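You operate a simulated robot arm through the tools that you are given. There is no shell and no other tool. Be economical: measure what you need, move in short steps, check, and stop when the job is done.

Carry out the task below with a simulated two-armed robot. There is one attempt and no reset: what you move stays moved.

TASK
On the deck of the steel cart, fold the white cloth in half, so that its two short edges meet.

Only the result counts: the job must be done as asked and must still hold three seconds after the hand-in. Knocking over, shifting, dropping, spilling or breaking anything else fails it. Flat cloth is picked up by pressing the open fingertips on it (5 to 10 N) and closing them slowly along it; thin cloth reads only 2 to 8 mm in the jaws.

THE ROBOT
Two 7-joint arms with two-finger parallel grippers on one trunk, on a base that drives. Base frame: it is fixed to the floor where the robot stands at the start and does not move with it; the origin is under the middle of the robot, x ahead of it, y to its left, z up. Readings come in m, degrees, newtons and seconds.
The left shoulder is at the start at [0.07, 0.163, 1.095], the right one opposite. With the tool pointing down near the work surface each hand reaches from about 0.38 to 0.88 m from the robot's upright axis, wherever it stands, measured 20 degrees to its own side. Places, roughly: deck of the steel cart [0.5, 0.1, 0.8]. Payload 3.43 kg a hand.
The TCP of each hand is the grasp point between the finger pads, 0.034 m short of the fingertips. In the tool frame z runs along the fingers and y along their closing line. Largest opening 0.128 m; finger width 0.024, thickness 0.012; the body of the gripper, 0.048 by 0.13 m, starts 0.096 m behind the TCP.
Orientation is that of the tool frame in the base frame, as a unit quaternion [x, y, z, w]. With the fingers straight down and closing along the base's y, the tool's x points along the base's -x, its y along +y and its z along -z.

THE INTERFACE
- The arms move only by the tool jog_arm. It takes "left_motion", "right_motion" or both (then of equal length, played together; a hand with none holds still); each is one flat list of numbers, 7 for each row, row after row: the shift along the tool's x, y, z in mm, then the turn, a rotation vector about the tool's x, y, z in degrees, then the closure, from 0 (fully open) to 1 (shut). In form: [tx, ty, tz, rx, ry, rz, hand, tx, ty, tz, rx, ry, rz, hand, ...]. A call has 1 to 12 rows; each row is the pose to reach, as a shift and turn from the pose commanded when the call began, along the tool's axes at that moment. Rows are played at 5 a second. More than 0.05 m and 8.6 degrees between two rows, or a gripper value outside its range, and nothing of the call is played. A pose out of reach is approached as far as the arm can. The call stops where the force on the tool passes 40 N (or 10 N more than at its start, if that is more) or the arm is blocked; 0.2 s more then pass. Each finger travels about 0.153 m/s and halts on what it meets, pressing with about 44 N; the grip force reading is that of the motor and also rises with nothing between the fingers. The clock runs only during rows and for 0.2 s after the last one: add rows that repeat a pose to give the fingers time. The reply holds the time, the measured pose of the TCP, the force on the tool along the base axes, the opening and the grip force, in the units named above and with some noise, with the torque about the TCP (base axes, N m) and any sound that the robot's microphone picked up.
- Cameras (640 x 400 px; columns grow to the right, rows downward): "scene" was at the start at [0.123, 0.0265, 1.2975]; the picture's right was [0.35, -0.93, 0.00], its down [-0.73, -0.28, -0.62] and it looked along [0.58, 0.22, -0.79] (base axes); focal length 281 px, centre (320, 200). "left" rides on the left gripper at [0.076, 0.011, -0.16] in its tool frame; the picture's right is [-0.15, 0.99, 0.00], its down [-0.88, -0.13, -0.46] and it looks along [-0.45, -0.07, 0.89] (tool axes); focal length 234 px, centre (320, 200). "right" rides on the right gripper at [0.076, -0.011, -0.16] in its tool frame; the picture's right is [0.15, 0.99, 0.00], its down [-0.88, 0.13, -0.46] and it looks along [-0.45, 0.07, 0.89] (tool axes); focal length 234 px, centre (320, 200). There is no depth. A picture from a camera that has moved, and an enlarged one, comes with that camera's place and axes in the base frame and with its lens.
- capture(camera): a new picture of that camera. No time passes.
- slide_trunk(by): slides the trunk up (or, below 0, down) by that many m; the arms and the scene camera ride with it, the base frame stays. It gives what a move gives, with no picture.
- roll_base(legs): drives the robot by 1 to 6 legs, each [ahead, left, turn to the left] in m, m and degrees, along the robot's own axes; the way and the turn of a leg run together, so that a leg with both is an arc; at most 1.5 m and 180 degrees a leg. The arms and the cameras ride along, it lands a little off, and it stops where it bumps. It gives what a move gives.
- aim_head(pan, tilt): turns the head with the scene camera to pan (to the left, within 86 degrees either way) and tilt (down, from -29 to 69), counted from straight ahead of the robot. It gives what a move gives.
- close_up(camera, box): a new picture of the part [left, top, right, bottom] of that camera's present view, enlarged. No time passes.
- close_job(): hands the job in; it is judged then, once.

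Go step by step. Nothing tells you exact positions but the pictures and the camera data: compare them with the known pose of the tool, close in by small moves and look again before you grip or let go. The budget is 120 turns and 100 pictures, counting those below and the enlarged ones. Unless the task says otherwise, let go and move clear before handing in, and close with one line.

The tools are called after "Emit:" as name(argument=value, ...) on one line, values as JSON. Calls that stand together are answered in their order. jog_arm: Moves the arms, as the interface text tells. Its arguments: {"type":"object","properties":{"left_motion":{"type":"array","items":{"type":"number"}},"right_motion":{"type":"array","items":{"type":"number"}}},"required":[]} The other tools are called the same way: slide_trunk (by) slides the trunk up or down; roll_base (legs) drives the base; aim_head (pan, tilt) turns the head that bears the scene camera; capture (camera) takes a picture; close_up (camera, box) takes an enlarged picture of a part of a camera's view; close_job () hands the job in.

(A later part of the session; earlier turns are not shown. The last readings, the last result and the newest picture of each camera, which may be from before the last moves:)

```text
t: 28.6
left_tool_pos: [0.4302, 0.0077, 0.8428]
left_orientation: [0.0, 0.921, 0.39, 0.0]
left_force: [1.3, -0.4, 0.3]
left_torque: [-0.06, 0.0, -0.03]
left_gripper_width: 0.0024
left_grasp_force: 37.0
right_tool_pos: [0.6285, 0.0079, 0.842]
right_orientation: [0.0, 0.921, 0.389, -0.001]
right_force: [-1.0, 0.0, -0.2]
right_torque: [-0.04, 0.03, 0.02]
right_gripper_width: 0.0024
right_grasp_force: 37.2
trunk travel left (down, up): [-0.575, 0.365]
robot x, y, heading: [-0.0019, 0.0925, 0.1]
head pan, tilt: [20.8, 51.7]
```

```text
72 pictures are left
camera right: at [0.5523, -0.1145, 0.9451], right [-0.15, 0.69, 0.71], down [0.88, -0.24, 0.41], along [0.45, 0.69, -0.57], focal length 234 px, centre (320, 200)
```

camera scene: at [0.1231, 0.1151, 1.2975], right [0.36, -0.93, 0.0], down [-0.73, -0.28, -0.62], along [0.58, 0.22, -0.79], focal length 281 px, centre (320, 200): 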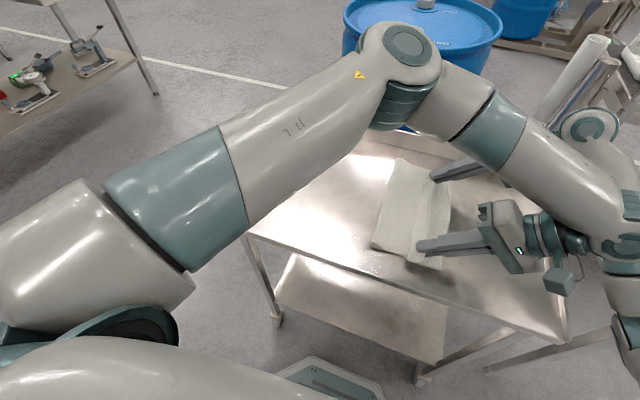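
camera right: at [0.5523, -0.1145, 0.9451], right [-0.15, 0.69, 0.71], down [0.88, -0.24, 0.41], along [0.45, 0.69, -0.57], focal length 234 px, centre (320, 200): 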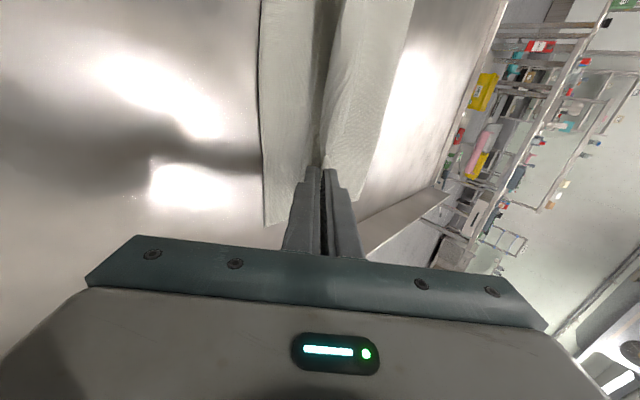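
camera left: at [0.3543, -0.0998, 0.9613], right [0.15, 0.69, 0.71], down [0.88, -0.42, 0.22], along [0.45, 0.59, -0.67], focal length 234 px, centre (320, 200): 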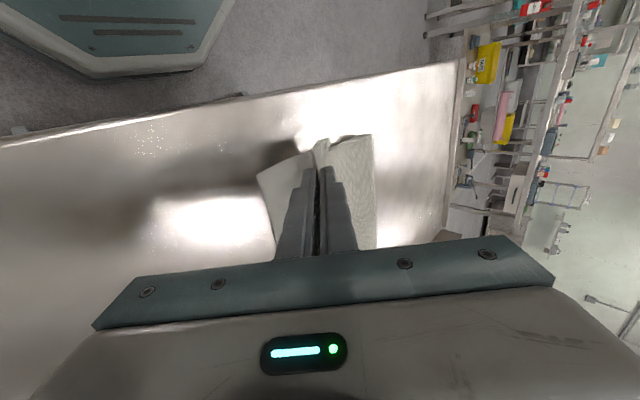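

The cloth doubled over as wanted. I open the fingers just a little (about 12 mm) and look before pulling back.

Emit:
jog_arm(left_motion=[0, 0, 0, 0, 0, 0, 0.97, 0, 0, 0, 0, 0, 0, 0.94, 0, 0, 0, 0, 0, 0, 0.91, 0, 0, 0, 0, 0, 0, 0.91, 0, 0, 0, 0, 0, 0, 0.91], right_motion=[0, 0, 0, 0, 0, 0, 0.97, 0, 0, 0, 0, 0, 0, 0.94, 0, 0, 0, 0, 0, 0, 0.91, 0, 0, 0, 0, 0, 0, 0.91, 0, 0, 0, 0, 0, 0, 0.91])

Emit:
close_up(camera="left", box=[200, 100, 440, 250])

Emit:
close_up(camera="right", box=[200, 100, 440, 250])

Emit:
close_up(camera="scene", box=[340, 130, 500, 290])

```text
t: 29.8
left_tool_pos: [0.4294, 0.0074, 0.8439]
left_orientation: [0.0, 0.921, 0.389, 0.0]
left_force: [0.1, -0.2, -0.4]
left_torque: [-0.01, 0.0, -0.03]
left_gripper_width: 0.0113
left_grasp_force: 0.1
right_tool_pos: [0.6281, 0.0074, 0.8418]
right_orientation: [0.0, 0.921, 0.389, 0.001]
right_force: [0.9, -0.2, -0.4]
right_torque: [-0.02, -0.02, -0.02]
right_gripper_width: 0.0114
right_grasp_force: 0.1
trunk travel left (down, up): [-0.575, 0.365]
robot x, y, heading: [-0.0039, 0.086, -0.1]
head pan, tilt: [20.8, 51.7]
```

```text
2.67 times, centred on (320, 175) of left
camera zoom: at [0.3542, -0.0997, 0.9616], right [0.14, 0.69, 0.71], down [0.88, -0.42, 0.22], along [0.45, 0.59, -0.67], focal length 624 px, centre (320, 267)
```

zoom: 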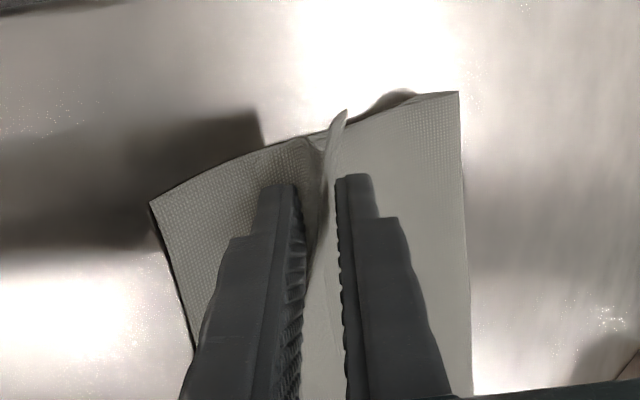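

```text
2.67 times, centred on (320, 175) of right
camera zoom: at [0.5521, -0.1145, 0.9453], right [-0.15, 0.69, 0.71], down [0.88, -0.24, 0.41], along [0.45, 0.68, -0.57], focal length 624 px, centre (320, 267)
```

zoom: 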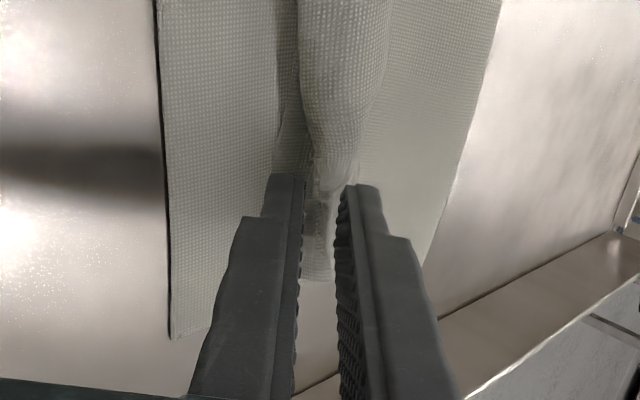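

```text
2.50 times, centred on (420, 210) of scene
camera zoom: at [0.1229, 0.1153, 1.2975], right [0.36, -0.93, 0.0], down [-0.73, -0.28, -0.62], along [0.58, 0.22, -0.79], focal length 703 px, centre (70, 175)
```

zoom: 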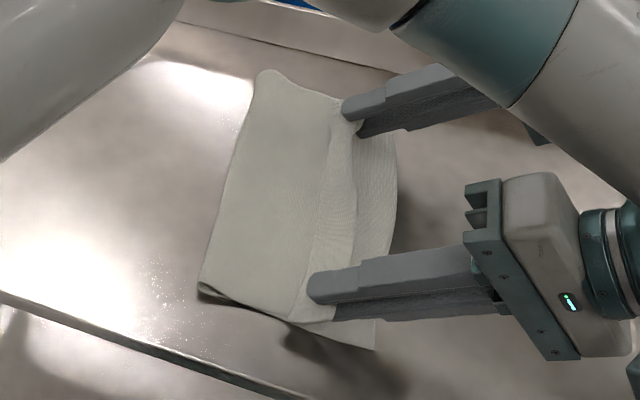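

The cloth's free edge is now standing between the opened fingers. I pull both hands back slowly along the finger direction and look.

Emit:
jog_arm(left_motion=[0, 0, -8, 0, 0, 0, 0.91, 0, 0, -16, 0, 0, 0, 0.91, 0, 0, -24, 0, 0, 0, 0.91, 0, 0, -32, 0, 0, 0, 0.91, 0, 0, -42, 0, 0, 0, 0.91, 0, 0, -55, 0, 0, 0, 0.91, 0, 0, -70, 0, 0, 0, 0.91], right_motion=[0, 0, -8, 0, 0, 0, 0.91, 0, 0, -16, 0, 0, 0, 0.91, 0, 0, -24, 0, 0, 0, 0.91, 0, 0, -32, 0, 0, 0, 0.91, 0, 0, -42, 0, 0, 0, 0.91, 0, 0, -55, 0, 0, 0, 0.91, 0, 0, -70, 0, 0, 0, 0.91])

Emit:
capture(camera="left")

Emit:
capture(camera="right")

Emit:
close_up(camera="scene", box=[340, 130, 500, 290])

```text
t: 31.4
left_tool_pos: [0.4313, -0.0214, 0.8921]
left_orientation: [0.0, 0.922, 0.388, -0.001]
left_force: [0.4, -0.1, -0.4]
left_torque: [0.01, 0.04, 0.01]
left_gripper_width: 0.0112
left_grasp_force: 0.0
left hand out of reach, approached as far as the arm can: row 6, 7
right_tool_pos: [0.627, -0.0428, 0.8907]
right_orientation: [-0.001, 0.921, 0.39, 0.0]
right_force: [0.2, 0.0, 0.5]
right_torque: [0.0, 0.01, 0.03]
right_gripper_width: 0.0118
right_grasp_force: 0.0
trunk travel left (down, up): [-0.575, 0.365]
robot x, y, heading: [0.0002, 0.0903, 0.0]
head pan, tilt: [20.8, 51.7]
```

```text
68 pictures are left
camera left: at [0.3553, -0.1291, 1.0113], right [0.15, 0.69, 0.71], down [0.88, -0.41, 0.22], along [0.45, 0.59, -0.67], focal length 234 px, centre (320, 200)
```

left: 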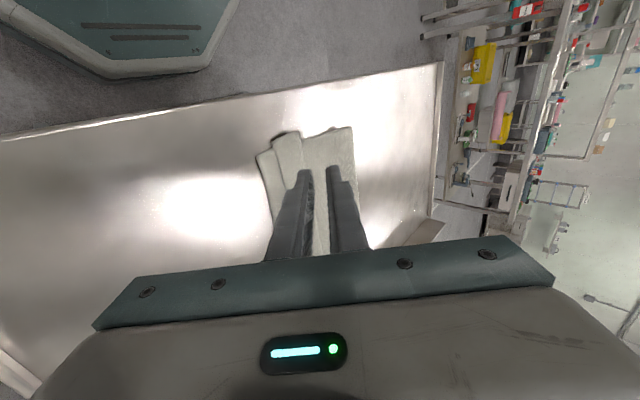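

```text
67 pictures are left
camera right: at [0.552, -0.1641, 0.9938], right [-0.15, 0.69, 0.71], down [0.88, -0.24, 0.41], along [0.45, 0.69, -0.57], focal length 234 px, centre (320, 200)
```

right: 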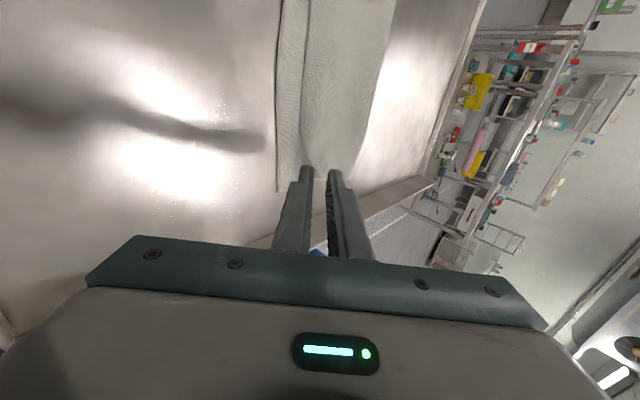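

```text
2.50 times, centred on (420, 210) of scene
camera zoom: at [0.1224, 0.1151, 1.2975], right [0.36, -0.93, 0.0], down [-0.73, -0.28, -0.62], along [0.58, 0.22, -0.78], focal length 703 px, centre (70, 175)
```

zoom: 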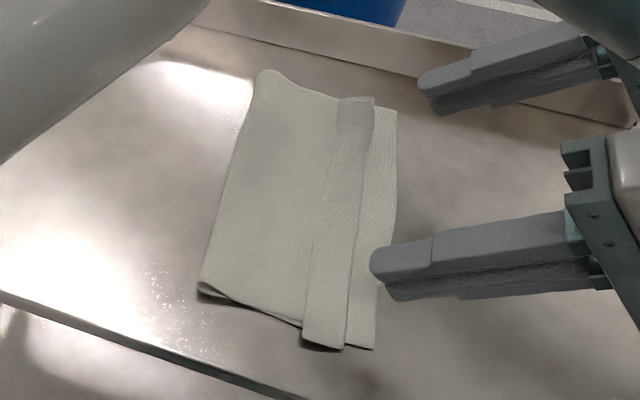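

The last ~30 mm of the moved edge lies folded back on top as a flap. I give it a moment to see whether it springs open.

Emit:
jog_arm(right_motion=[0, 0, 0, 0, 0, 0, 0.91, 0, 0, 0, 0, 0, 0, 0.91, 0, 0, 0, 0, 0, 0, 0.91, 0, 0, 0, 0, 0, 0, 0.91, 0, 0, 0, 0, 0, 0, 0.91, 0, 0, 0, 0, 0, 0, 0.91, 0, 0, 0, 0, 0, 0, 0.91, 0, 0, 0, 0, 0, 0, 0.91])

Emit:
close_up(camera="scene", box=[380, 140, 460, 240])

Emit:
close_up(camera="left", box=[200, 100, 440, 250])

```text
t: 33.2
left_tool_pos: [0.4319, -0.0221, 0.8928]
left_orientation: [-0.001, 0.922, 0.387, 0.0]
left_force: [0.2, 0.9, -1.0]
left_torque: [0.03, 0.0, -0.01]
left_gripper_width: 0.0113
left_grasp_force: 0.0
right_tool_pos: [0.627, -0.0413, 0.8894]
right_orientation: [0.0, 0.921, 0.389, 0.0]
right_force: [-0.3, 0.1, 0.2]
right_torque: [-0.03, 0.01, -0.04]
right_gripper_width: 0.0116
right_grasp_force: 0.1
trunk travel left (down, up): [-0.575, 0.365]
robot x, y, heading: [-0.0011, 0.0904, 0.0]
head pan, tilt: [20.8, 51.7]
```

```text
4.00 times, centred on (420, 190) of scene
camera zoom: at [0.1229, 0.1152, 1.2975], right [0.36, -0.93, 0.0], down [-0.73, -0.28, -0.62], along [0.58, 0.22, -0.79], focal length 1125 px, centre (-80, 240)
```

zoom: 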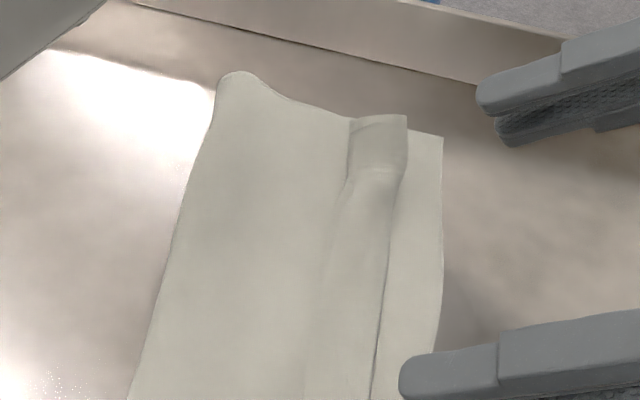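

```text
2.67 times, centred on (320, 175) of left
camera zoom: at [0.3558, -0.1288, 1.0112], right [0.14, 0.69, 0.71], down [0.88, -0.41, 0.23], along [0.45, 0.59, -0.67], focal length 624 px, centre (320, 267)
```

zoom: 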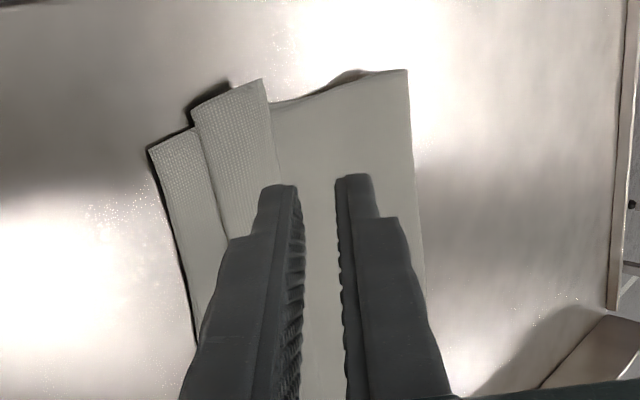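

The moved edge stays folded back: at the near end the crease is at y≈0.001 and the free edge at y≈0.037, at the far end they are at 0.012 and 0.044. I'll try to roll the flap out by dragging closed, tilted fingertips lightly over it toward -y. First I shift the base right so the left arm has the reach.

Emit:
jog_arm(left_motion=[0, 0, 0, 0, 0, 0, 0.95, 0, 0, 0, 0, 0, 0, 1, 0, 0, 0, 0, 0, 0, 1], right_motion=[0, 0, 0, 0, 0, 0, 0.95, 0, 0, 0, 0, 0, 0, 1, 0, 0, 0, 0, 0, 0, 1])

Emit:
roll_base(legs=[[0, -0.08, 0]])

Emit:
capture(camera="scene")

```text
t: 34.0
left_tool_pos: [0.4323, -0.0217, 0.8921]
left_orientation: [-0.001, 0.922, 0.387, 0.0]
left_force: [-0.6, 0.8, 1.1]
left_torque: [-0.02, 0.03, 0.0]
left_gripper_width: 0.0
left_grasp_force: 32.3
right_tool_pos: [0.6275, -0.0416, 0.8899]
right_orientation: [0.0, 0.921, 0.389, -0.001]
right_force: [0.2, 0.5, -0.3]
right_torque: [0.03, 0.03, -0.03]
right_gripper_width: 0.0003
right_grasp_force: 33.0
trunk travel left (down, up): [-0.575, 0.365]
robot x, y, heading: [-0.0014, 0.0857, 0.2]
head pan, tilt: [20.8, 51.7]
```

```text
t: 35.1
left_tool_pos: [0.4325, -0.1032, 0.8922]
left_orientation: [-0.001, 0.922, 0.388, -0.001]
left_force: [-0.6, 0.0, -0.4]
left_torque: [0.05, -0.02, 0.0]
left_gripper_width: 0.0
left_grasp_force: 33.1
right_tool_pos: [0.6284, -0.1222, 0.8899]
right_orientation: [0.0, 0.921, 0.389, 0.001]
right_force: [0.0, -0.3, 0.4]
right_torque: [0.02, -0.02, 0.04]
right_gripper_width: 0.0
right_grasp_force: 33.0
trunk travel left (down, up): [-0.575, 0.365]
robot x, y, heading: [0.0023, 0.0095, -0.0]
head pan, tilt: [20.8, 51.7]
```

```text
63 pictures are left
camera scene: at [0.1231, 0.0331, 1.2975], right [0.36, -0.93, 0.0], down [-0.73, -0.28, -0.62], along [0.58, 0.22, -0.78], focal length 281 px, centre (320, 200)
```

scene: 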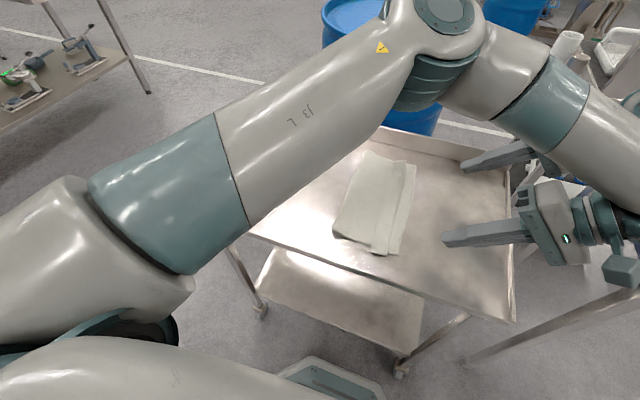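

I bring both closed fingertips above the flap near its free edge and lower them close.

Emit:
jog_arm(left_motion=[0, 20.4, 21, 0, 0, 0, 1, 0, 40.8, 42, 0, 0, 0, 1, 0, 61.1, 62.9, 0, 0, 0, 1, 0, 81.5, 83.9, 0, 0, 0, 1, 0, 70, 95, 0, 0, 0, 1, 0, 58, 106, 0, 0, 0, 1, 0, 47.8, 116.7, 0, 0, 0, 1, 0, 47.8, 116.7, 0, 0, 0, 1], right_motion=[0, 24.8, 25.5, 0, 0, 0, 1, 0, 49.5, 51, 0, 0, 0, 1, 0, 74.3, 76.4, 0, 0, 0, 1, 0, 99, 101.8, 0, 0, 0, 1, 0, 88, 112.5, 0, 0, 0, 1, 0, 77, 123, 0, 0, 0, 1, 0, 66.7, 133.2, 0, 0, 0, 1, 0, 66.7, 133.2, 0, 0, 0, 1])

Emit:
close_up(camera="left", box=[200, 100, 440, 250])

Emit:
close_up(camera="right", box=[200, 100, 440, 250])

Emit:
close_up(camera="scene", box=[300, 120, 500, 280])

```text
t: 36.9
left_tool_pos: [0.432, 0.0143, 0.8448]
left_orientation: [-0.001, 0.922, 0.388, 0.0]
left_force: [0.0, 0.3, 0.4]
left_torque: [0.03, 0.01, 0.0]
left_gripper_width: 0.0
left_grasp_force: 32.7
right_tool_pos: [0.6278, 0.0183, 0.8447]
right_orientation: [0.0, 0.921, 0.39, 0.0]
right_force: [0.5, -0.3, 0.1]
right_torque: [-0.04, -0.01, -0.02]
right_gripper_width: 0.0001
right_grasp_force: 33.1
trunk travel left (down, up): [-0.575, 0.365]
robot x, y, heading: [-0.0013, 0.0069, 0.1]
head pan, tilt: [20.8, 51.7]
```

```text
2.67 times, centred on (320, 175) of left
camera zoom: at [0.3559, -0.0927, 0.9631], right [0.14, 0.69, 0.71], down [0.88, -0.41, 0.23], along [0.45, 0.59, -0.67], focal length 624 px, centre (320, 267)
```

zoom: 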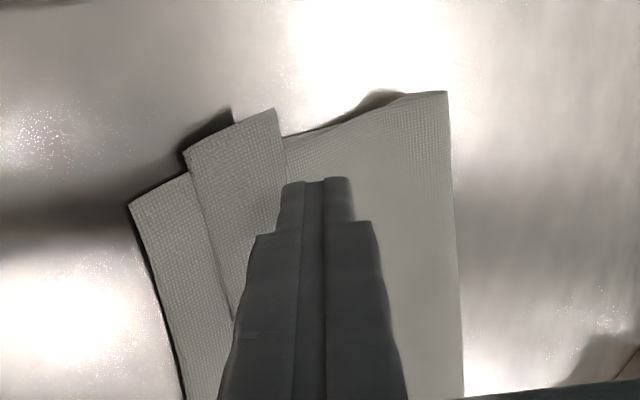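

```text
2.67 times, centred on (320, 175) of right
camera zoom: at [0.5521, -0.1031, 0.9485], right [-0.15, 0.69, 0.71], down [0.88, -0.24, 0.41], along [0.45, 0.68, -0.57], focal length 624 px, centre (320, 267)
```

zoom: 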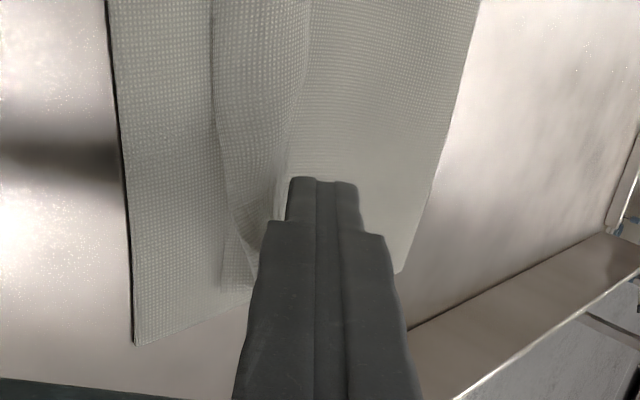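

```text
2.50 times, centred on (400, 200) of scene
camera zoom: at [0.1228, 0.0346, 1.2975], right [0.36, -0.93, 0.0], down [-0.73, -0.28, -0.62], along [0.58, 0.22, -0.79], focal length 703 px, centre (120, 200)
```

zoom: 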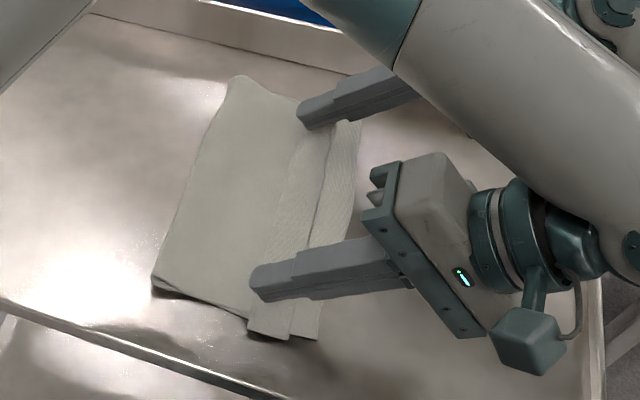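

Emit:
jog_arm(left_motion=[0, -5, 1.3, 0, 0, 0, 1, 0, -7.2, 2.7, 0, 0, 0, 1, 0, -8.6, 4.1, 0, 0, 0, 1], right_motion=[0, -5, 1.3, 0, 0, 0, 1, 0, -7.2, 2.7, 0, 0, 0, 1, 0, -8.6, 4.1, 0, 0, 0, 1])

```text
t: 37.7
left_tool_pos: [0.4315, 0.0123, 0.8374]
left_orientation: [-0.001, 0.922, 0.387, -0.001]
left_force: [-0.1, 1.2, 2.5]
left_torque: [0.07, 0.02, -0.03]
left_gripper_width: 0.0
left_grasp_force: 33.2
right_tool_pos: [0.6298, 0.0161, 0.8353]
right_orientation: [0.0, 0.921, 0.389, 0.001]
right_force: [0.8, -0.4, 0.5]
right_torque: [-0.02, 0.02, 0.01]
right_gripper_width: 0.0001
right_grasp_force: 33.3
trunk travel left (down, up): [-0.575, 0.365]
robot x, y, heading: [-0.0014, 0.0027, -0.0]
head pan, tilt: [20.8, 51.7]
```

The left is touching at 2.5 N and the right is almost there. I lower slightly and drag 20 mm toward -y.

Emit:
jog_arm(left_motion=[0, -0.2, 0.2, 0, 0, 0, 1, 0, -3, -2.7, 0, 0, 0, 1, 0, -5.8, -5.5, 0, 0, 0, 1, 0, -8.6, -8.4, 0, 0, 0, 1, 0, -11.4, -11.2, 0, 0, 0, 1, 0, -14.1, -14.1, 0, 0, 0, 1], right_motion=[0, -0.9, 0.8, 0, 0, 0, 1, 0, -3.7, -2.1, 0, 0, 0, 1, 0, -6.5, -4.9, 0, 0, 0, 1, 0, -9.3, -7.8, 0, 0, 0, 1, 0, -12.1, -10.6, 0, 0, 0, 1, 0, -14.8, -13.5, 0, 0, 0, 1])

Emit:
close_up(camera="left", box=[200, 100, 440, 250])

Emit:
close_up(camera="right", box=[200, 100, 440, 250])

```text
t: 39.1
left_tool_pos: [0.429, -0.0094, 0.8367]
left_orientation: [-0.001, 0.921, 0.388, 0.0]
left_force: [0.4, 1.7, 12.5]
left_torque: [0.32, 0.11, 0.02]
left_gripper_width: 0.0
left_grasp_force: 33.0
right_tool_pos: [0.627, -0.0042, 0.8353]
right_orientation: [0.0, 0.921, 0.39, 0.002]
right_force: [-0.6, 0.7, 2.7]
right_torque: [0.08, -0.01, -0.04]
right_gripper_width: 0.0
right_grasp_force: 32.7
trunk travel left (down, up): [-0.575, 0.365]
robot x, y, heading: [0.004, 0.0065, 0.2]
head pan, tilt: [20.8, 51.7]
```

```text
2.67 times, centred on (320, 175) of left
camera zoom: at [0.3545, -0.1161, 0.9543], right [0.14, 0.69, 0.71], down [0.88, -0.41, 0.23], along [0.45, 0.59, -0.67], focal length 624 px, centre (320, 267)
```

zoom: 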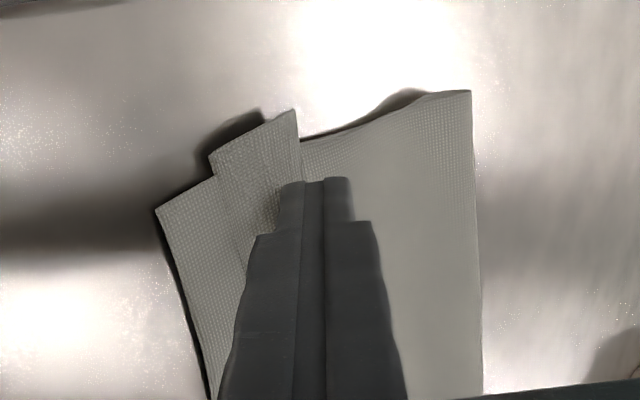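

```text
2.67 times, centred on (320, 175) of right
camera zoom: at [0.5513, -0.1261, 0.9388], right [-0.15, 0.69, 0.71], down [0.88, -0.23, 0.41], along [0.45, 0.69, -0.57], focal length 624 px, centre (320, 267)
```

zoom: 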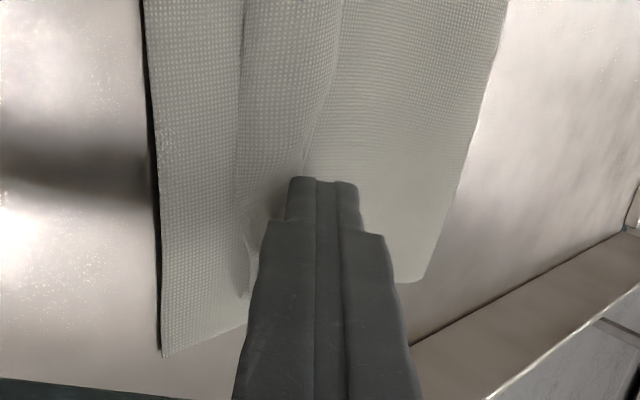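

Dragging slid the whole stack about 20 mm toward -y without unrolling the flap. A better plan is to lift the cloth by its fold with both hands so both halves hang and the flap drops open, then lay it down while moving toward +y. I raise the hands, return the fingers to vertical and look.

Emit:
jog_arm(left_motion=[0, 14, -14, 0, 0, 0, 1, 0, 36, -35, 0, 0, 0, 1, 0, 57, -56, 7, 0, 0, 1, 0, 57, -56, 14, 0, 0, 1, 0, 57, -56, 22, 0, 0, 0.9, 0, 57, -56, 30, 0, 0, 0.8, 0, 57, -56, 38, 0, 0, 0.69, 0, 57, -56, 45.8, 0, 0, 0.69], right_motion=[0, 14, -14, 0, 0, 0, 1, 0, 36, -35, 0, 0, 0, 1, 0, 57, -56, 7, 0, 0, 1, 0, 57, -56, 14, 0, 0, 1, 0, 57, -56, 22, 0, 0, 0.9, 0, 57, -56, 30, 0, 0, 0.8, 0, 57, -56, 38, 0, 0, 0.69, 0, 57, -56, 45.8, 0, 0, 0.69])

Emit:
capture(camera="scene")

Emit:
capture(camera="left")

Emit:
capture(camera="right")

```text
t: 40.9
left_tool_pos: [0.4308, -0.008, 0.9148]
left_orientation: [-0.001, 1.0, -0.005, 0.0]
left_force: [-0.2, 0.8, 0.3]
left_torque: [-0.03, 0.03, 0.01]
left_gripper_width: 0.0398
left_grasp_force: 0.1
right_tool_pos: [0.6281, -0.0026, 0.9144]
right_orientation: [0.0, 1.0, -0.003, -0.002]
right_force: [0.1, 0.8, -0.2]
right_torque: [-0.02, -0.03, 0.01]
right_gripper_width: 0.0396
right_grasp_force: 0.0
trunk travel left (down, up): [-0.575, 0.365]
robot x, y, heading: [-0.0018, 0.0049, 0.1]
head pan, tilt: [20.8, 51.7]
```

```text
57 pictures are left
camera scene: at [0.123, 0.0367, 1.2974], right [0.36, -0.93, 0.0], down [-0.73, -0.28, -0.62], along [0.58, 0.22, -0.79], focal length 281 px, centre (320, 200)
```

scene: 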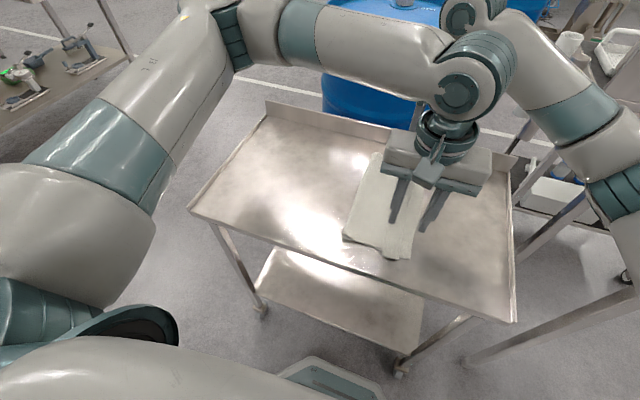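

```text
56 pictures are left
camera left: at [0.3554, 0.0036, 1.074], right [0.14, 0.99, -0.01], down [0.88, -0.13, 0.46], along [0.45, -0.07, -0.89], focal length 234 px, centre (320, 200)
```

left: 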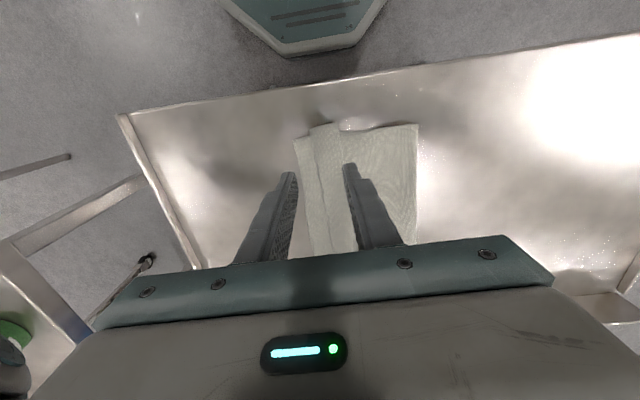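

```text
55 pictures are left
camera right: at [0.552, -0.0132, 1.0743], right [-0.15, 0.99, 0.0], down [0.88, 0.13, 0.45], along [0.45, 0.06, -0.89], focal length 234 px, centre (320, 200)
```

right: 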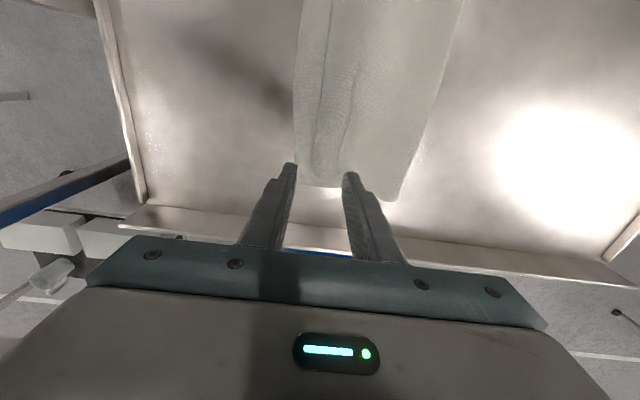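

The fold is at y≈0.099 near the left hand and y≈0.104 near the right. I place the jaws around it, with the outer finger just beyond the fold on bare deck, and come down.

Emit:
jog_arm(left_motion=[0, 46, 0, 0, 0, 0, 0.69, 0, 92, 0, 0, 0, 0, 0.69, 0, 92, 30, 0, 0, 0, 0.69, 0, 92, 50, 0, 0, 0, 0.69, 0, 92, 60, 0, 0, 0, 0.69, 0, 92, 60, 0, 0, 0, 0.69], right_motion=[-6, 46, 0, 0, 0, 0, 0.69, -12, 92, 0, 0, 0, 0, 0.69, -12, 92, 30, 0, 0, 0, 0.69, -12, 92, 50, 0, 0, 0, 0.69, -12, 92, 60, 0, 0, 0, 0.69, -12, 92, 60, 0, 0, 0, 0.69])

Emit:
close_up(camera="left", box=[200, 80, 440, 250])

Emit:
close_up(camera="right", box=[200, 80, 440, 250])

```text
t: 42.3
left_tool_pos: [0.4312, 0.0822, 0.8557]
left_orientation: [-0.001, 1.0, -0.002, 0.001]
left_force: [-0.3, -0.1, -0.2]
left_torque: [0.02, 0.02, 0.0]
left_gripper_width: 0.0397
left_grasp_force: 0.1
right_tool_pos: [0.6396, 0.0897, 0.8532]
right_orientation: [-0.001, 1.0, 0.0, 0.0]
right_force: [-0.3, 0.7, -0.2]
right_torque: [0.01, 0.01, -0.02]
right_gripper_width: 0.0397
right_grasp_force: 0.0
trunk travel left (down, up): [-0.575, 0.365]
robot x, y, heading: [0.003, 0.0093, -0.2]
head pan, tilt: [20.8, 51.7]
```

```text
2.35 times, centred on (320, 165) of left
camera zoom: at [0.3551, 0.0935, 1.0131], right [0.14, 0.99, 0.0], down [0.88, -0.13, 0.46], along [0.45, -0.07, -0.89], focal length 551 px, centre (320, 282)
```

zoom: 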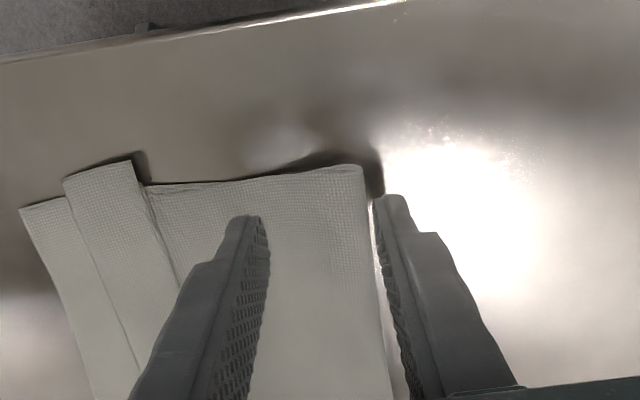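

```text
2.35 times, centred on (320, 165) of right
camera zoom: at [0.5642, 0.0782, 1.0133], right [-0.15, 0.99, 0.0], down [0.88, 0.13, 0.46], along [0.45, 0.07, -0.89], focal length 551 px, centre (320, 282)
```

zoom: 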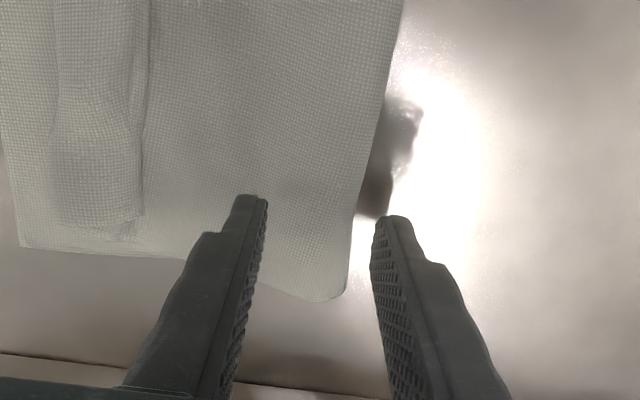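

Both outer fingers sit just outside the fold. I go down to touch.

Emit:
jog_arm(left_motion=[0, 2, 10, 0, 0, 0, 0.69, 0, 2, 15, 0, 0, 0, 0.69, 0, 2, 17, 0, 0, 0, 0.69, 0, 2, 18, 0, 0, 0, 0.69, 0, 2, 18.5, 0, 0, 0, 0.69], right_motion=[0, -4, 8, 0, 0, 0, 0.69, 0, -4, 13, 0, 0, 0, 0.69, 0, -4, 15, 0, 0, 0, 0.69, 0, -4, 16, 0, 0, 0, 0.69, 0, -4, 17, 0, 0, 0, 0.69])

```text
t: 43.5
left_tool_pos: [0.4299, 0.0842, 0.8367]
left_orientation: [0.0, 1.0, -0.002, 0.001]
left_force: [0.7, 0.3, 0.4]
left_torque: [-0.02, 0.0, 0.01]
left_gripper_width: 0.0398
left_grasp_force: 0.0
right_tool_pos: [0.6397, 0.084, 0.8362]
right_orientation: [-0.001, 1.0, 0.0, 0.0]
right_force: [0.2, -0.4, -0.1]
right_torque: [0.05, 0.02, -0.01]
right_gripper_width: 0.0397
right_grasp_force: 0.0
trunk travel left (down, up): [-0.575, 0.365]
robot x, y, heading: [0.0025, 0.0095, 0.2]
head pan, tilt: [20.8, 51.7]
```

Emit:
jog_arm(left_motion=[0, 0, 0.7, 0, 0, 0, 0.69, 0, 0, 1.3, 0, 0, 0, 0.69, 0, 0, 1.3, 0, 0, 0, 0.69], right_motion=[0, 0, 0.7, 0, 0, 0, 0.69, 0, 0, 1.3, 0, 0, 0, 0.69, 0, 0, 1.3, 0, 0, 0, 0.69])

```text
t: 44.3
left_tool_pos: [0.4301, 0.0848, 0.8352]
left_orientation: [-0.001, 1.0, -0.001, 0.001]
left_force: [1.1, -0.1, 12.8]
left_torque: [-0.36, 0.02, 0.01]
left_gripper_width: 0.0397
left_grasp_force: 0.6
right_tool_pos: [0.6388, 0.0841, 0.836]
right_orientation: [0.0, 1.0, 0.001, 0.0]
right_force: [0.2, 0.1, 1.3]
right_torque: [-0.03, -0.06, 0.02]
right_gripper_width: 0.0396
right_grasp_force: 0.1
trunk travel left (down, up): [-0.575, 0.365]
robot x, y, heading: [0.0007, 0.0076, 0.2]
head pan, tilt: [20.8, 51.7]
```

Emit:
jog_arm(left_motion=[0, 0, -0.4, 0, 0, 0, 0.69, 0, 0, -0.4, 0, 0, 0, 0.71, 0, 0, -0.4, 0, 0, 0, 0.73, 0, 0, -0.4, 0, 0, 0, 0.75, 0, 0, -0.4, 0, 0, 0, 0.77, 0, 0, -0.4, 0, 0, 0, 0.79, 0, 0, -0.4, 0, 0, 0, 0.81, 0, 0, -0.4, 0, 0, 0, 0.83, 0, 0, -0.4, 0, 0, 0, 0.85, 0, 0, -0.4, 0, 0, 0, 0.85], right_motion=[0, 0, 0.4, 0, 0, 0, 0.69, 0, 0, 0.6, 0, 0, 0, 0.71, 0, 0, 0.6, 0, 0, 0, 0.73, 0, 0, 0.6, 0, 0, 0, 0.75, 0, 0, 0.6, 0, 0, 0, 0.77, 0, 0, 0.6, 0, 0, 0, 0.79, 0, 0, 0.6, 0, 0, 0, 0.81, 0, 0, 0.6, 0, 0, 0, 0.83, 0, 0, 0.6, 0, 0, 0, 0.85, 0, 0, 0.6, 0, 0, 0, 0.85])

Emit:
close_up(camera="left", box=[200, 80, 440, 250])

Emit:
close_up(camera="right", box=[200, 80, 440, 250])

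```text
t: 46.5
left_tool_pos: [0.4301, 0.0851, 0.8358]
left_orientation: [0.0, 1.0, -0.002, 0.001]
left_force: [-0.4, 0.6, 12.9]
left_torque: [-0.03, 0.04, -0.01]
left_gripper_width: 0.0175
left_grasp_force: 0.1
right_tool_pos: [0.6396, 0.0841, 0.8371]
right_orientation: [-0.001, 1.0, 0.0, -0.001]
right_force: [-1.5, -0.2, 4.6]
right_torque: [-0.07, -0.04, 0.0]
right_gripper_width: 0.0192
right_grasp_force: 0.1
trunk travel left (down, up): [-0.575, 0.365]
robot x, y, heading: [0.001, 0.0103, -0.1]
head pan, tilt: [20.8, 51.7]
```

```text
2.35 times, centred on (320, 165) of left
camera zoom: at [0.3543, 0.0959, 0.9951], right [0.14, 0.99, 0.0], down [0.88, -0.13, 0.46], along [0.45, -0.07, -0.89], focal length 551 px, centre (320, 282)
```

zoom: 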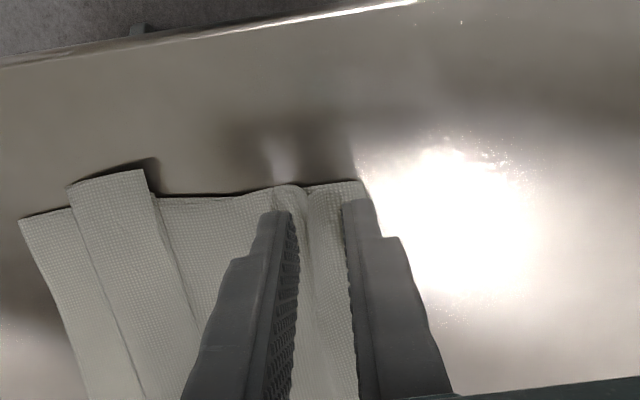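

```text
2.35 times, centred on (320, 165) of right
camera zoom: at [0.5634, 0.0728, 0.9964], right [-0.15, 0.99, 0.0], down [0.88, 0.13, 0.46], along [0.45, 0.07, -0.89], focal length 551 px, centre (320, 282)
```

zoom: 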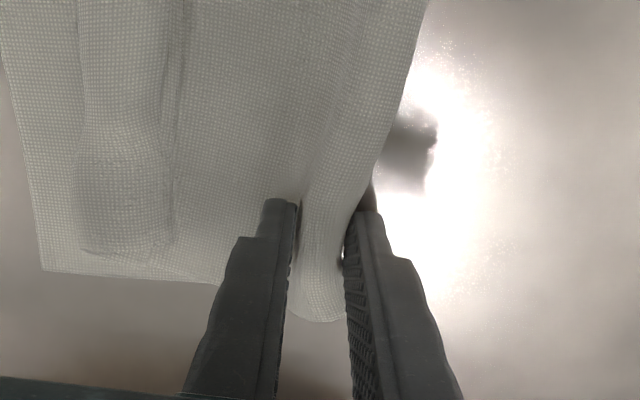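

The fold stands up between the fingers of both hands, so I close fully.

Emit:
jog_arm(left_motion=[0, 0, -0.3, 0, 0, 0, 0.87, 0, 0, -0.3, 0, 0, 0, 0.89, 0, 0, -0.3, 0, 0, 0, 0.91, 0, 0, -0.3, 0, 0, 0, 0.93, 0, 0, -0.3, 0, 0, 0, 0.95, 0, 0, -0.3, 0, 0, 0, 0.97, 0, 0, -0.3, 0, 0, 0, 0.99, 0, 0, -0.3, 0, 0, 0, 1, 0, 0, -0.3, 0, 0, 0, 1], right_motion=[0, 0, 0, 0, 0, 0, 0.87, 0, 0, 0, 0, 0, 0, 0.89, 0, 0, 0, 0, 0, 0, 0.91, 0, 0, 0, 0, 0, 0, 0.93, 0, 0, 0, 0, 0, 0, 0.95, 0, 0, 0, 0, 0, 0, 0.97, 0, 0, 0, 0, 0, 0, 0.99, 0, 0, 0, 0, 0, 0, 1, 0, 0, 0, 0, 0, 0, 1])

Emit:
close_up(camera="left", box=[200, 80, 440, 250])

Emit:
close_up(camera="right", box=[200, 80, 440, 250])

```text
t: 48.5
left_tool_pos: [0.4294, 0.0833, 0.8366]
left_orientation: [-0.001, 1.0, -0.001, 0.0]
left_force: [1.4, 0.0, 4.6]
left_torque: [0.01, -0.06, 0.0]
left_gripper_width: 0.0024
left_grasp_force: 37.1
right_tool_pos: [0.6396, 0.084, 0.8358]
right_orientation: [-0.002, 1.0, 0.0, 0.0]
right_force: [-2.7, -0.8, 6.6]
right_torque: [-0.06, 0.05, -0.01]
right_gripper_width: 0.0036
right_grasp_force: 38.5
trunk travel left (down, up): [-0.575, 0.365]
robot x, y, heading: [0.0046, 0.0104, 0.3]
head pan, tilt: [20.8, 51.7]
```

```text
2.35 times, centred on (320, 165) of left
camera zoom: at [0.354, 0.0953, 0.9954], right [0.14, 0.99, 0.0], down [0.88, -0.13, 0.46], along [0.45, -0.07, -0.89], focal length 551 px, centre (320, 282)
```

zoom: 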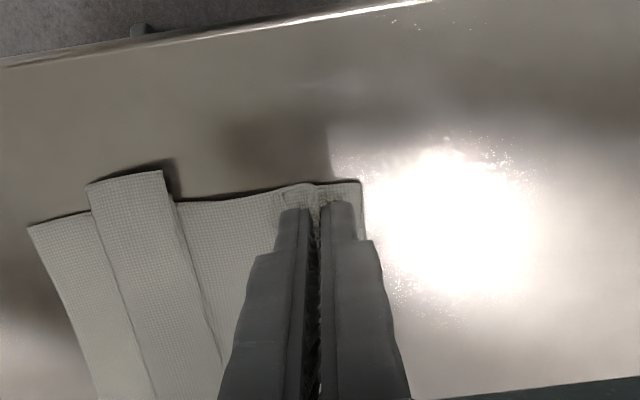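

```text
2.35 times, centred on (320, 165) of right
camera zoom: at [0.5635, 0.0728, 0.9964], right [-0.15, 0.99, 0.0], down [0.88, 0.13, 0.46], along [0.45, 0.07, -0.89], focal length 551 px, centre (320, 282)
```

zoom: 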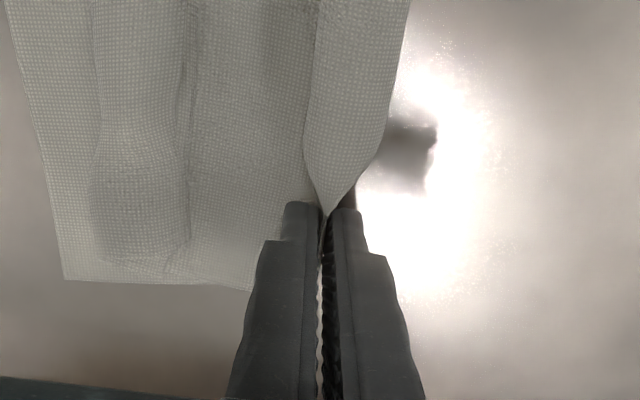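

Left 2.4 mm, right 3.6 mm: both hands hold the cloth at the fold. I lift straight up so both halves hang.

Emit:
jog_arm(left_motion=[0, 0, -15, 0, 0, 0, 1, 0, 0, -30, 0, 0, 0, 1, 0, 0, -45, 0, 0, 0, 1, 0, 0, -60, 0, 0, 0, 1, 0, 0, -75, 0, 0, 0, 1, 0, 0, -90, 0, 0, 0, 1, 0, 0, -105, 0, 0, 0, 1, 0, 0, -120, 0, 0, 0, 1, 0, 0, -135, 0, 0, 0, 1, 0, 0, -150, 0, 0, 0, 1, 0, 0, -165, 0, 0, 0, 1, 0, 0, -180, 0, 0, 0, 1], right_motion=[0, 0, -15, 0, 0, 0, 1, 0, 0, -30, 0, 0, 0, 1, 0, 0, -45, 0, 0, 0, 1, 0, 0, -60, 0, 0, 0, 1, 0, 0, -75, 0, 0, 0, 1, 0, 0, -90, 0, 0, 0, 1, 0, 0, -105, 0, 0, 0, 1, 0, 0, -120, 0, 0, 0, 1, 0, 0, -135, 0, 0, 0, 1, 0, 0, -150, 0, 0, 0, 1, 0, 0, -165, 0, 0, 0, 1, 0, 0, -180, 0, 0, 0, 1])

Emit:
capture(camera="scene")

Emit:
capture(camera="right")

Emit:
capture(camera="left")

```text
t: 51.1
left_tool_pos: [0.4306, 0.0838, 1.0166]
left_orientation: [0.0, 1.0, -0.001, -0.001]
left_force: [1.0, 0.3, 0.7]
left_torque: [-0.01, -0.05, -0.02]
left_gripper_width: 0.0024
left_grasp_force: 36.9
right_tool_pos: [0.6403, 0.0833, 1.0159]
right_orientation: [-0.001, 1.0, 0.0, 0.0]
right_force: [-1.3, -0.4, 0.4]
right_torque: [-0.03, -0.02, 0.0]
right_gripper_width: 0.0038
right_grasp_force: 38.1
trunk travel left (down, up): [-0.575, 0.365]
robot x, y, heading: [0.0001, 0.0078, 0.2]
head pan, tilt: [20.8, 51.7]
```

```text
48 pictures are left
camera scene: at [0.1224, 0.0344, 1.2975], right [0.36, -0.93, 0.0], down [-0.73, -0.28, -0.62], along [0.58, 0.22, -0.78], focal length 281 px, centre (320, 200)
```

scene: 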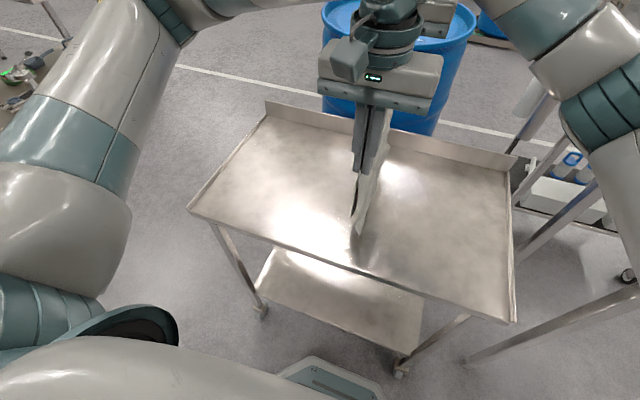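

```text
47 pictures are left
camera right: at [0.5643, 0.0723, 1.1771], right [-0.15, 0.99, 0.0], down [0.88, 0.13, 0.46], along [0.45, 0.07, -0.89], focal length 234 px, centre (320, 200)
```

right: 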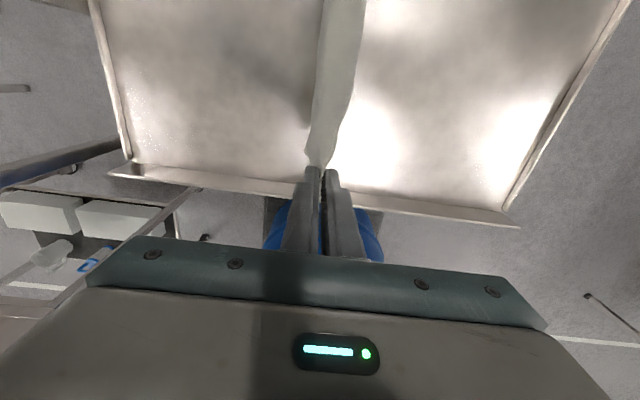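

```text
46 pictures are left
camera left: at [0.3549, 0.095, 1.1753], right [0.14, 0.99, 0.0], down [0.88, -0.13, 0.46], along [0.45, -0.07, -0.89], focal length 234 px, centre (320, 200)
```

left: 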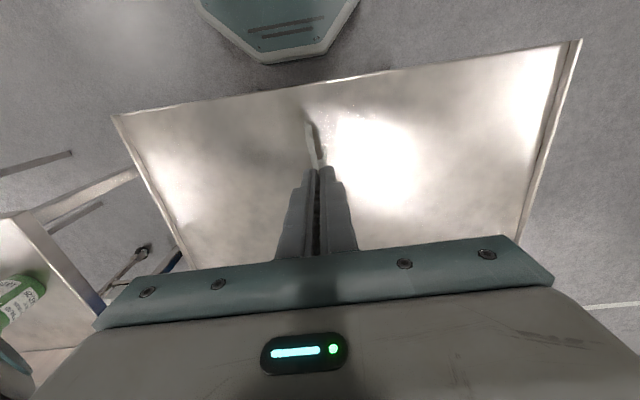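

The cloth hangs like a towel. I zoom in to see whether the flap opened.

Emit:
close_up(camera="scene", box=[330, 130, 410, 250])

Emit:
close_up(camera="left", box=[280, 100, 360, 180])

```text
3.33 times, centred on (370, 190) of scene
camera zoom: at [0.1224, 0.0344, 1.2975], right [0.36, -0.93, 0.0], down [-0.73, -0.28, -0.62], along [0.58, 0.22, -0.78], focal length 937 px, centre (153, 233)
```

zoom: 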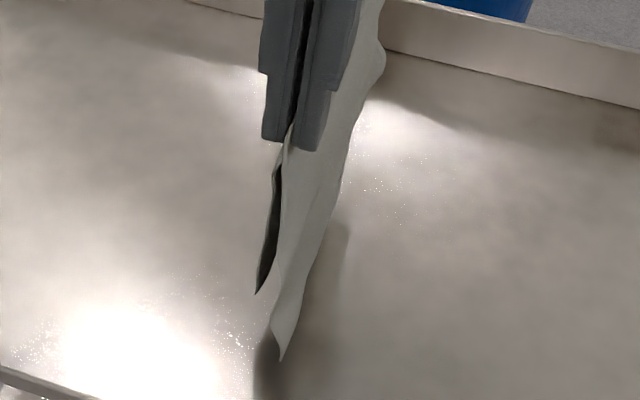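

```text
5.00 times, centred on (320, 140) of left
camera zoom: at [0.3549, 0.095, 1.1753], right [0.14, 0.99, 0.0], down [0.88, -0.13, 0.46], along [0.45, -0.07, -0.89], focal length 1171 px, centre (320, 500)
```

zoom: 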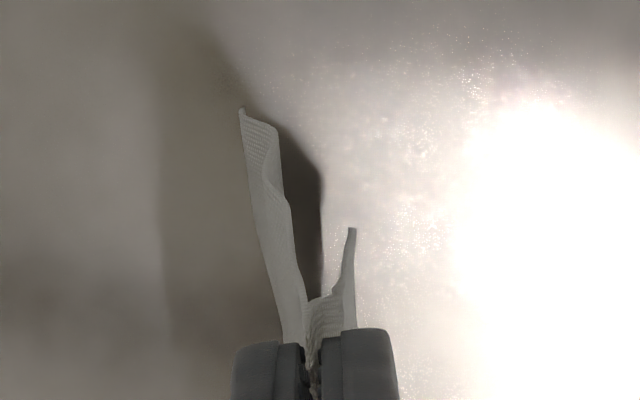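

Emit:
close_up(camera="right", box=[270, 0, 400, 180])

Emit:
close_up(camera="scene", box=[345, 160, 395, 240])

```text
2.22 times, centred on (335, 90) of right
camera zoom: at [0.5643, 0.0723, 1.1771], right [-0.15, 0.99, 0.0], down [0.88, 0.13, 0.46], along [0.45, 0.07, -0.89], focal length 520 px, centre (287, 444)
```

zoom: 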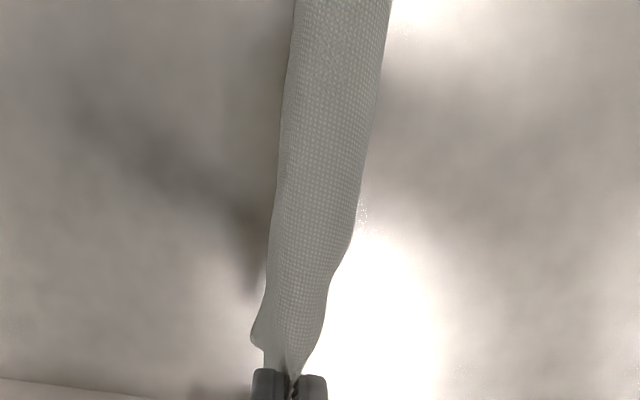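

```text
5.00 times, centred on (370, 200) of scene
camera zoom: at [0.1224, 0.0344, 1.2975], right [0.36, -0.93, 0.0], down [-0.73, -0.28, -0.62], along [0.58, 0.22, -0.78], focal length 1406 px, centre (70, 200)
```

zoom: 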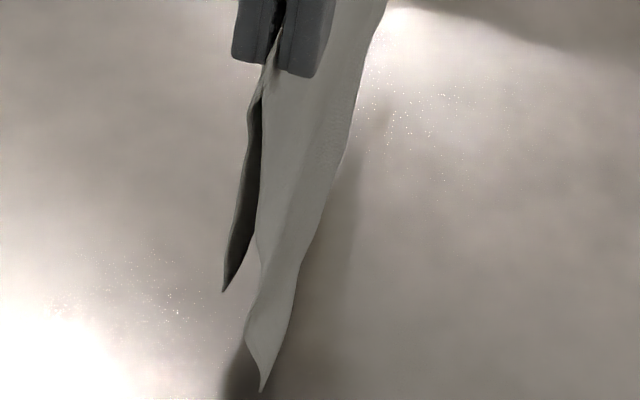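

Combining the two views, both panels' near corners hang at the same height (z≈0.843), so the flap has opened and the edges nearly meet. I shift the hanging cloth 80 mm toward -y to leave room for laying it down toward +y.

Emit:
jog_arm(left_motion=[0, -5, 0, 0, 0, 0, 1, 0, -12, 0, 0, 0, 0, 1, 0, -20, 0, 0, 0, 0, 1, 0, -28, 0, 0, 0, 0, 1, 0, -36, 0, 0, 0, 0, 1, 0, -44, 0, 0, 0, 0, 1, 0, -52, 0, 0, 0, 0, 1, 0, -60, 0, 0, 0, 0, 1, 0, -68, 0, 0, 0, 0, 1, 0, -75, 0, 0, 0, 0, 1, 0, -80, 0, 0, 0, 0, 1, 0, -80, 0, 0, 0, 0, 1], right_motion=[0, -5, 0, 0, 0, 0, 1, 0, -12, 0, 0, 0, 0, 1, 0, -20, 0, 0, 0, 0, 1, 0, -28, 0, 0, 0, 0, 1, 0, -36, 0, 0, 0, 0, 1, 0, -44, 0, 0, 0, 0, 1, 0, -52, 0, 0, 0, 0, 1, 0, -60, 0, 0, 0, 0, 1, 0, -68, 0, 0, 0, 0, 1, 0, -75, 0, 0, 0, 0, 1, 0, -80, 0, 0, 0, 0, 1, 0, -80, 0, 0, 0, 0, 1])

Emit:
close_up(camera="scene", box=[340, 140, 460, 260])

```text
t: 53.7
left_tool_pos: [0.4316, 0.0065, 1.017]
left_orientation: [-0.001, 1.0, -0.001, -0.001]
left_force: [0.9, 0.2, -0.2]
left_torque: [0.0, -0.01, -0.02]
left_gripper_width: 0.0023
left_grasp_force: 37.2
right_tool_pos: [0.639, 0.0039, 1.0156]
right_orientation: [-0.001, 1.0, 0.0, 0.0]
right_force: [-0.9, 0.6, 0.0]
right_torque: [-0.04, 0.01, 0.01]
right_gripper_width: 0.0034
right_grasp_force: 38.1
trunk travel left (down, up): [-0.575, 0.365]
robot x, y, heading: [-0.0026, 0.0093, -0.1]
head pan, tilt: [20.8, 51.7]
```

```text
3.33 times, centred on (400, 200) of scene
camera zoom: at [0.1232, 0.0347, 1.2975], right [0.36, -0.93, 0.0], down [-0.73, -0.28, -0.62], along [0.58, 0.22, -0.79], focal length 937 px, centre (53, 200)
```

zoom: 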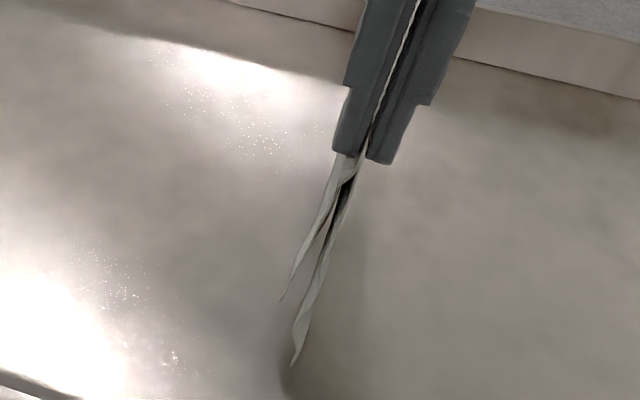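

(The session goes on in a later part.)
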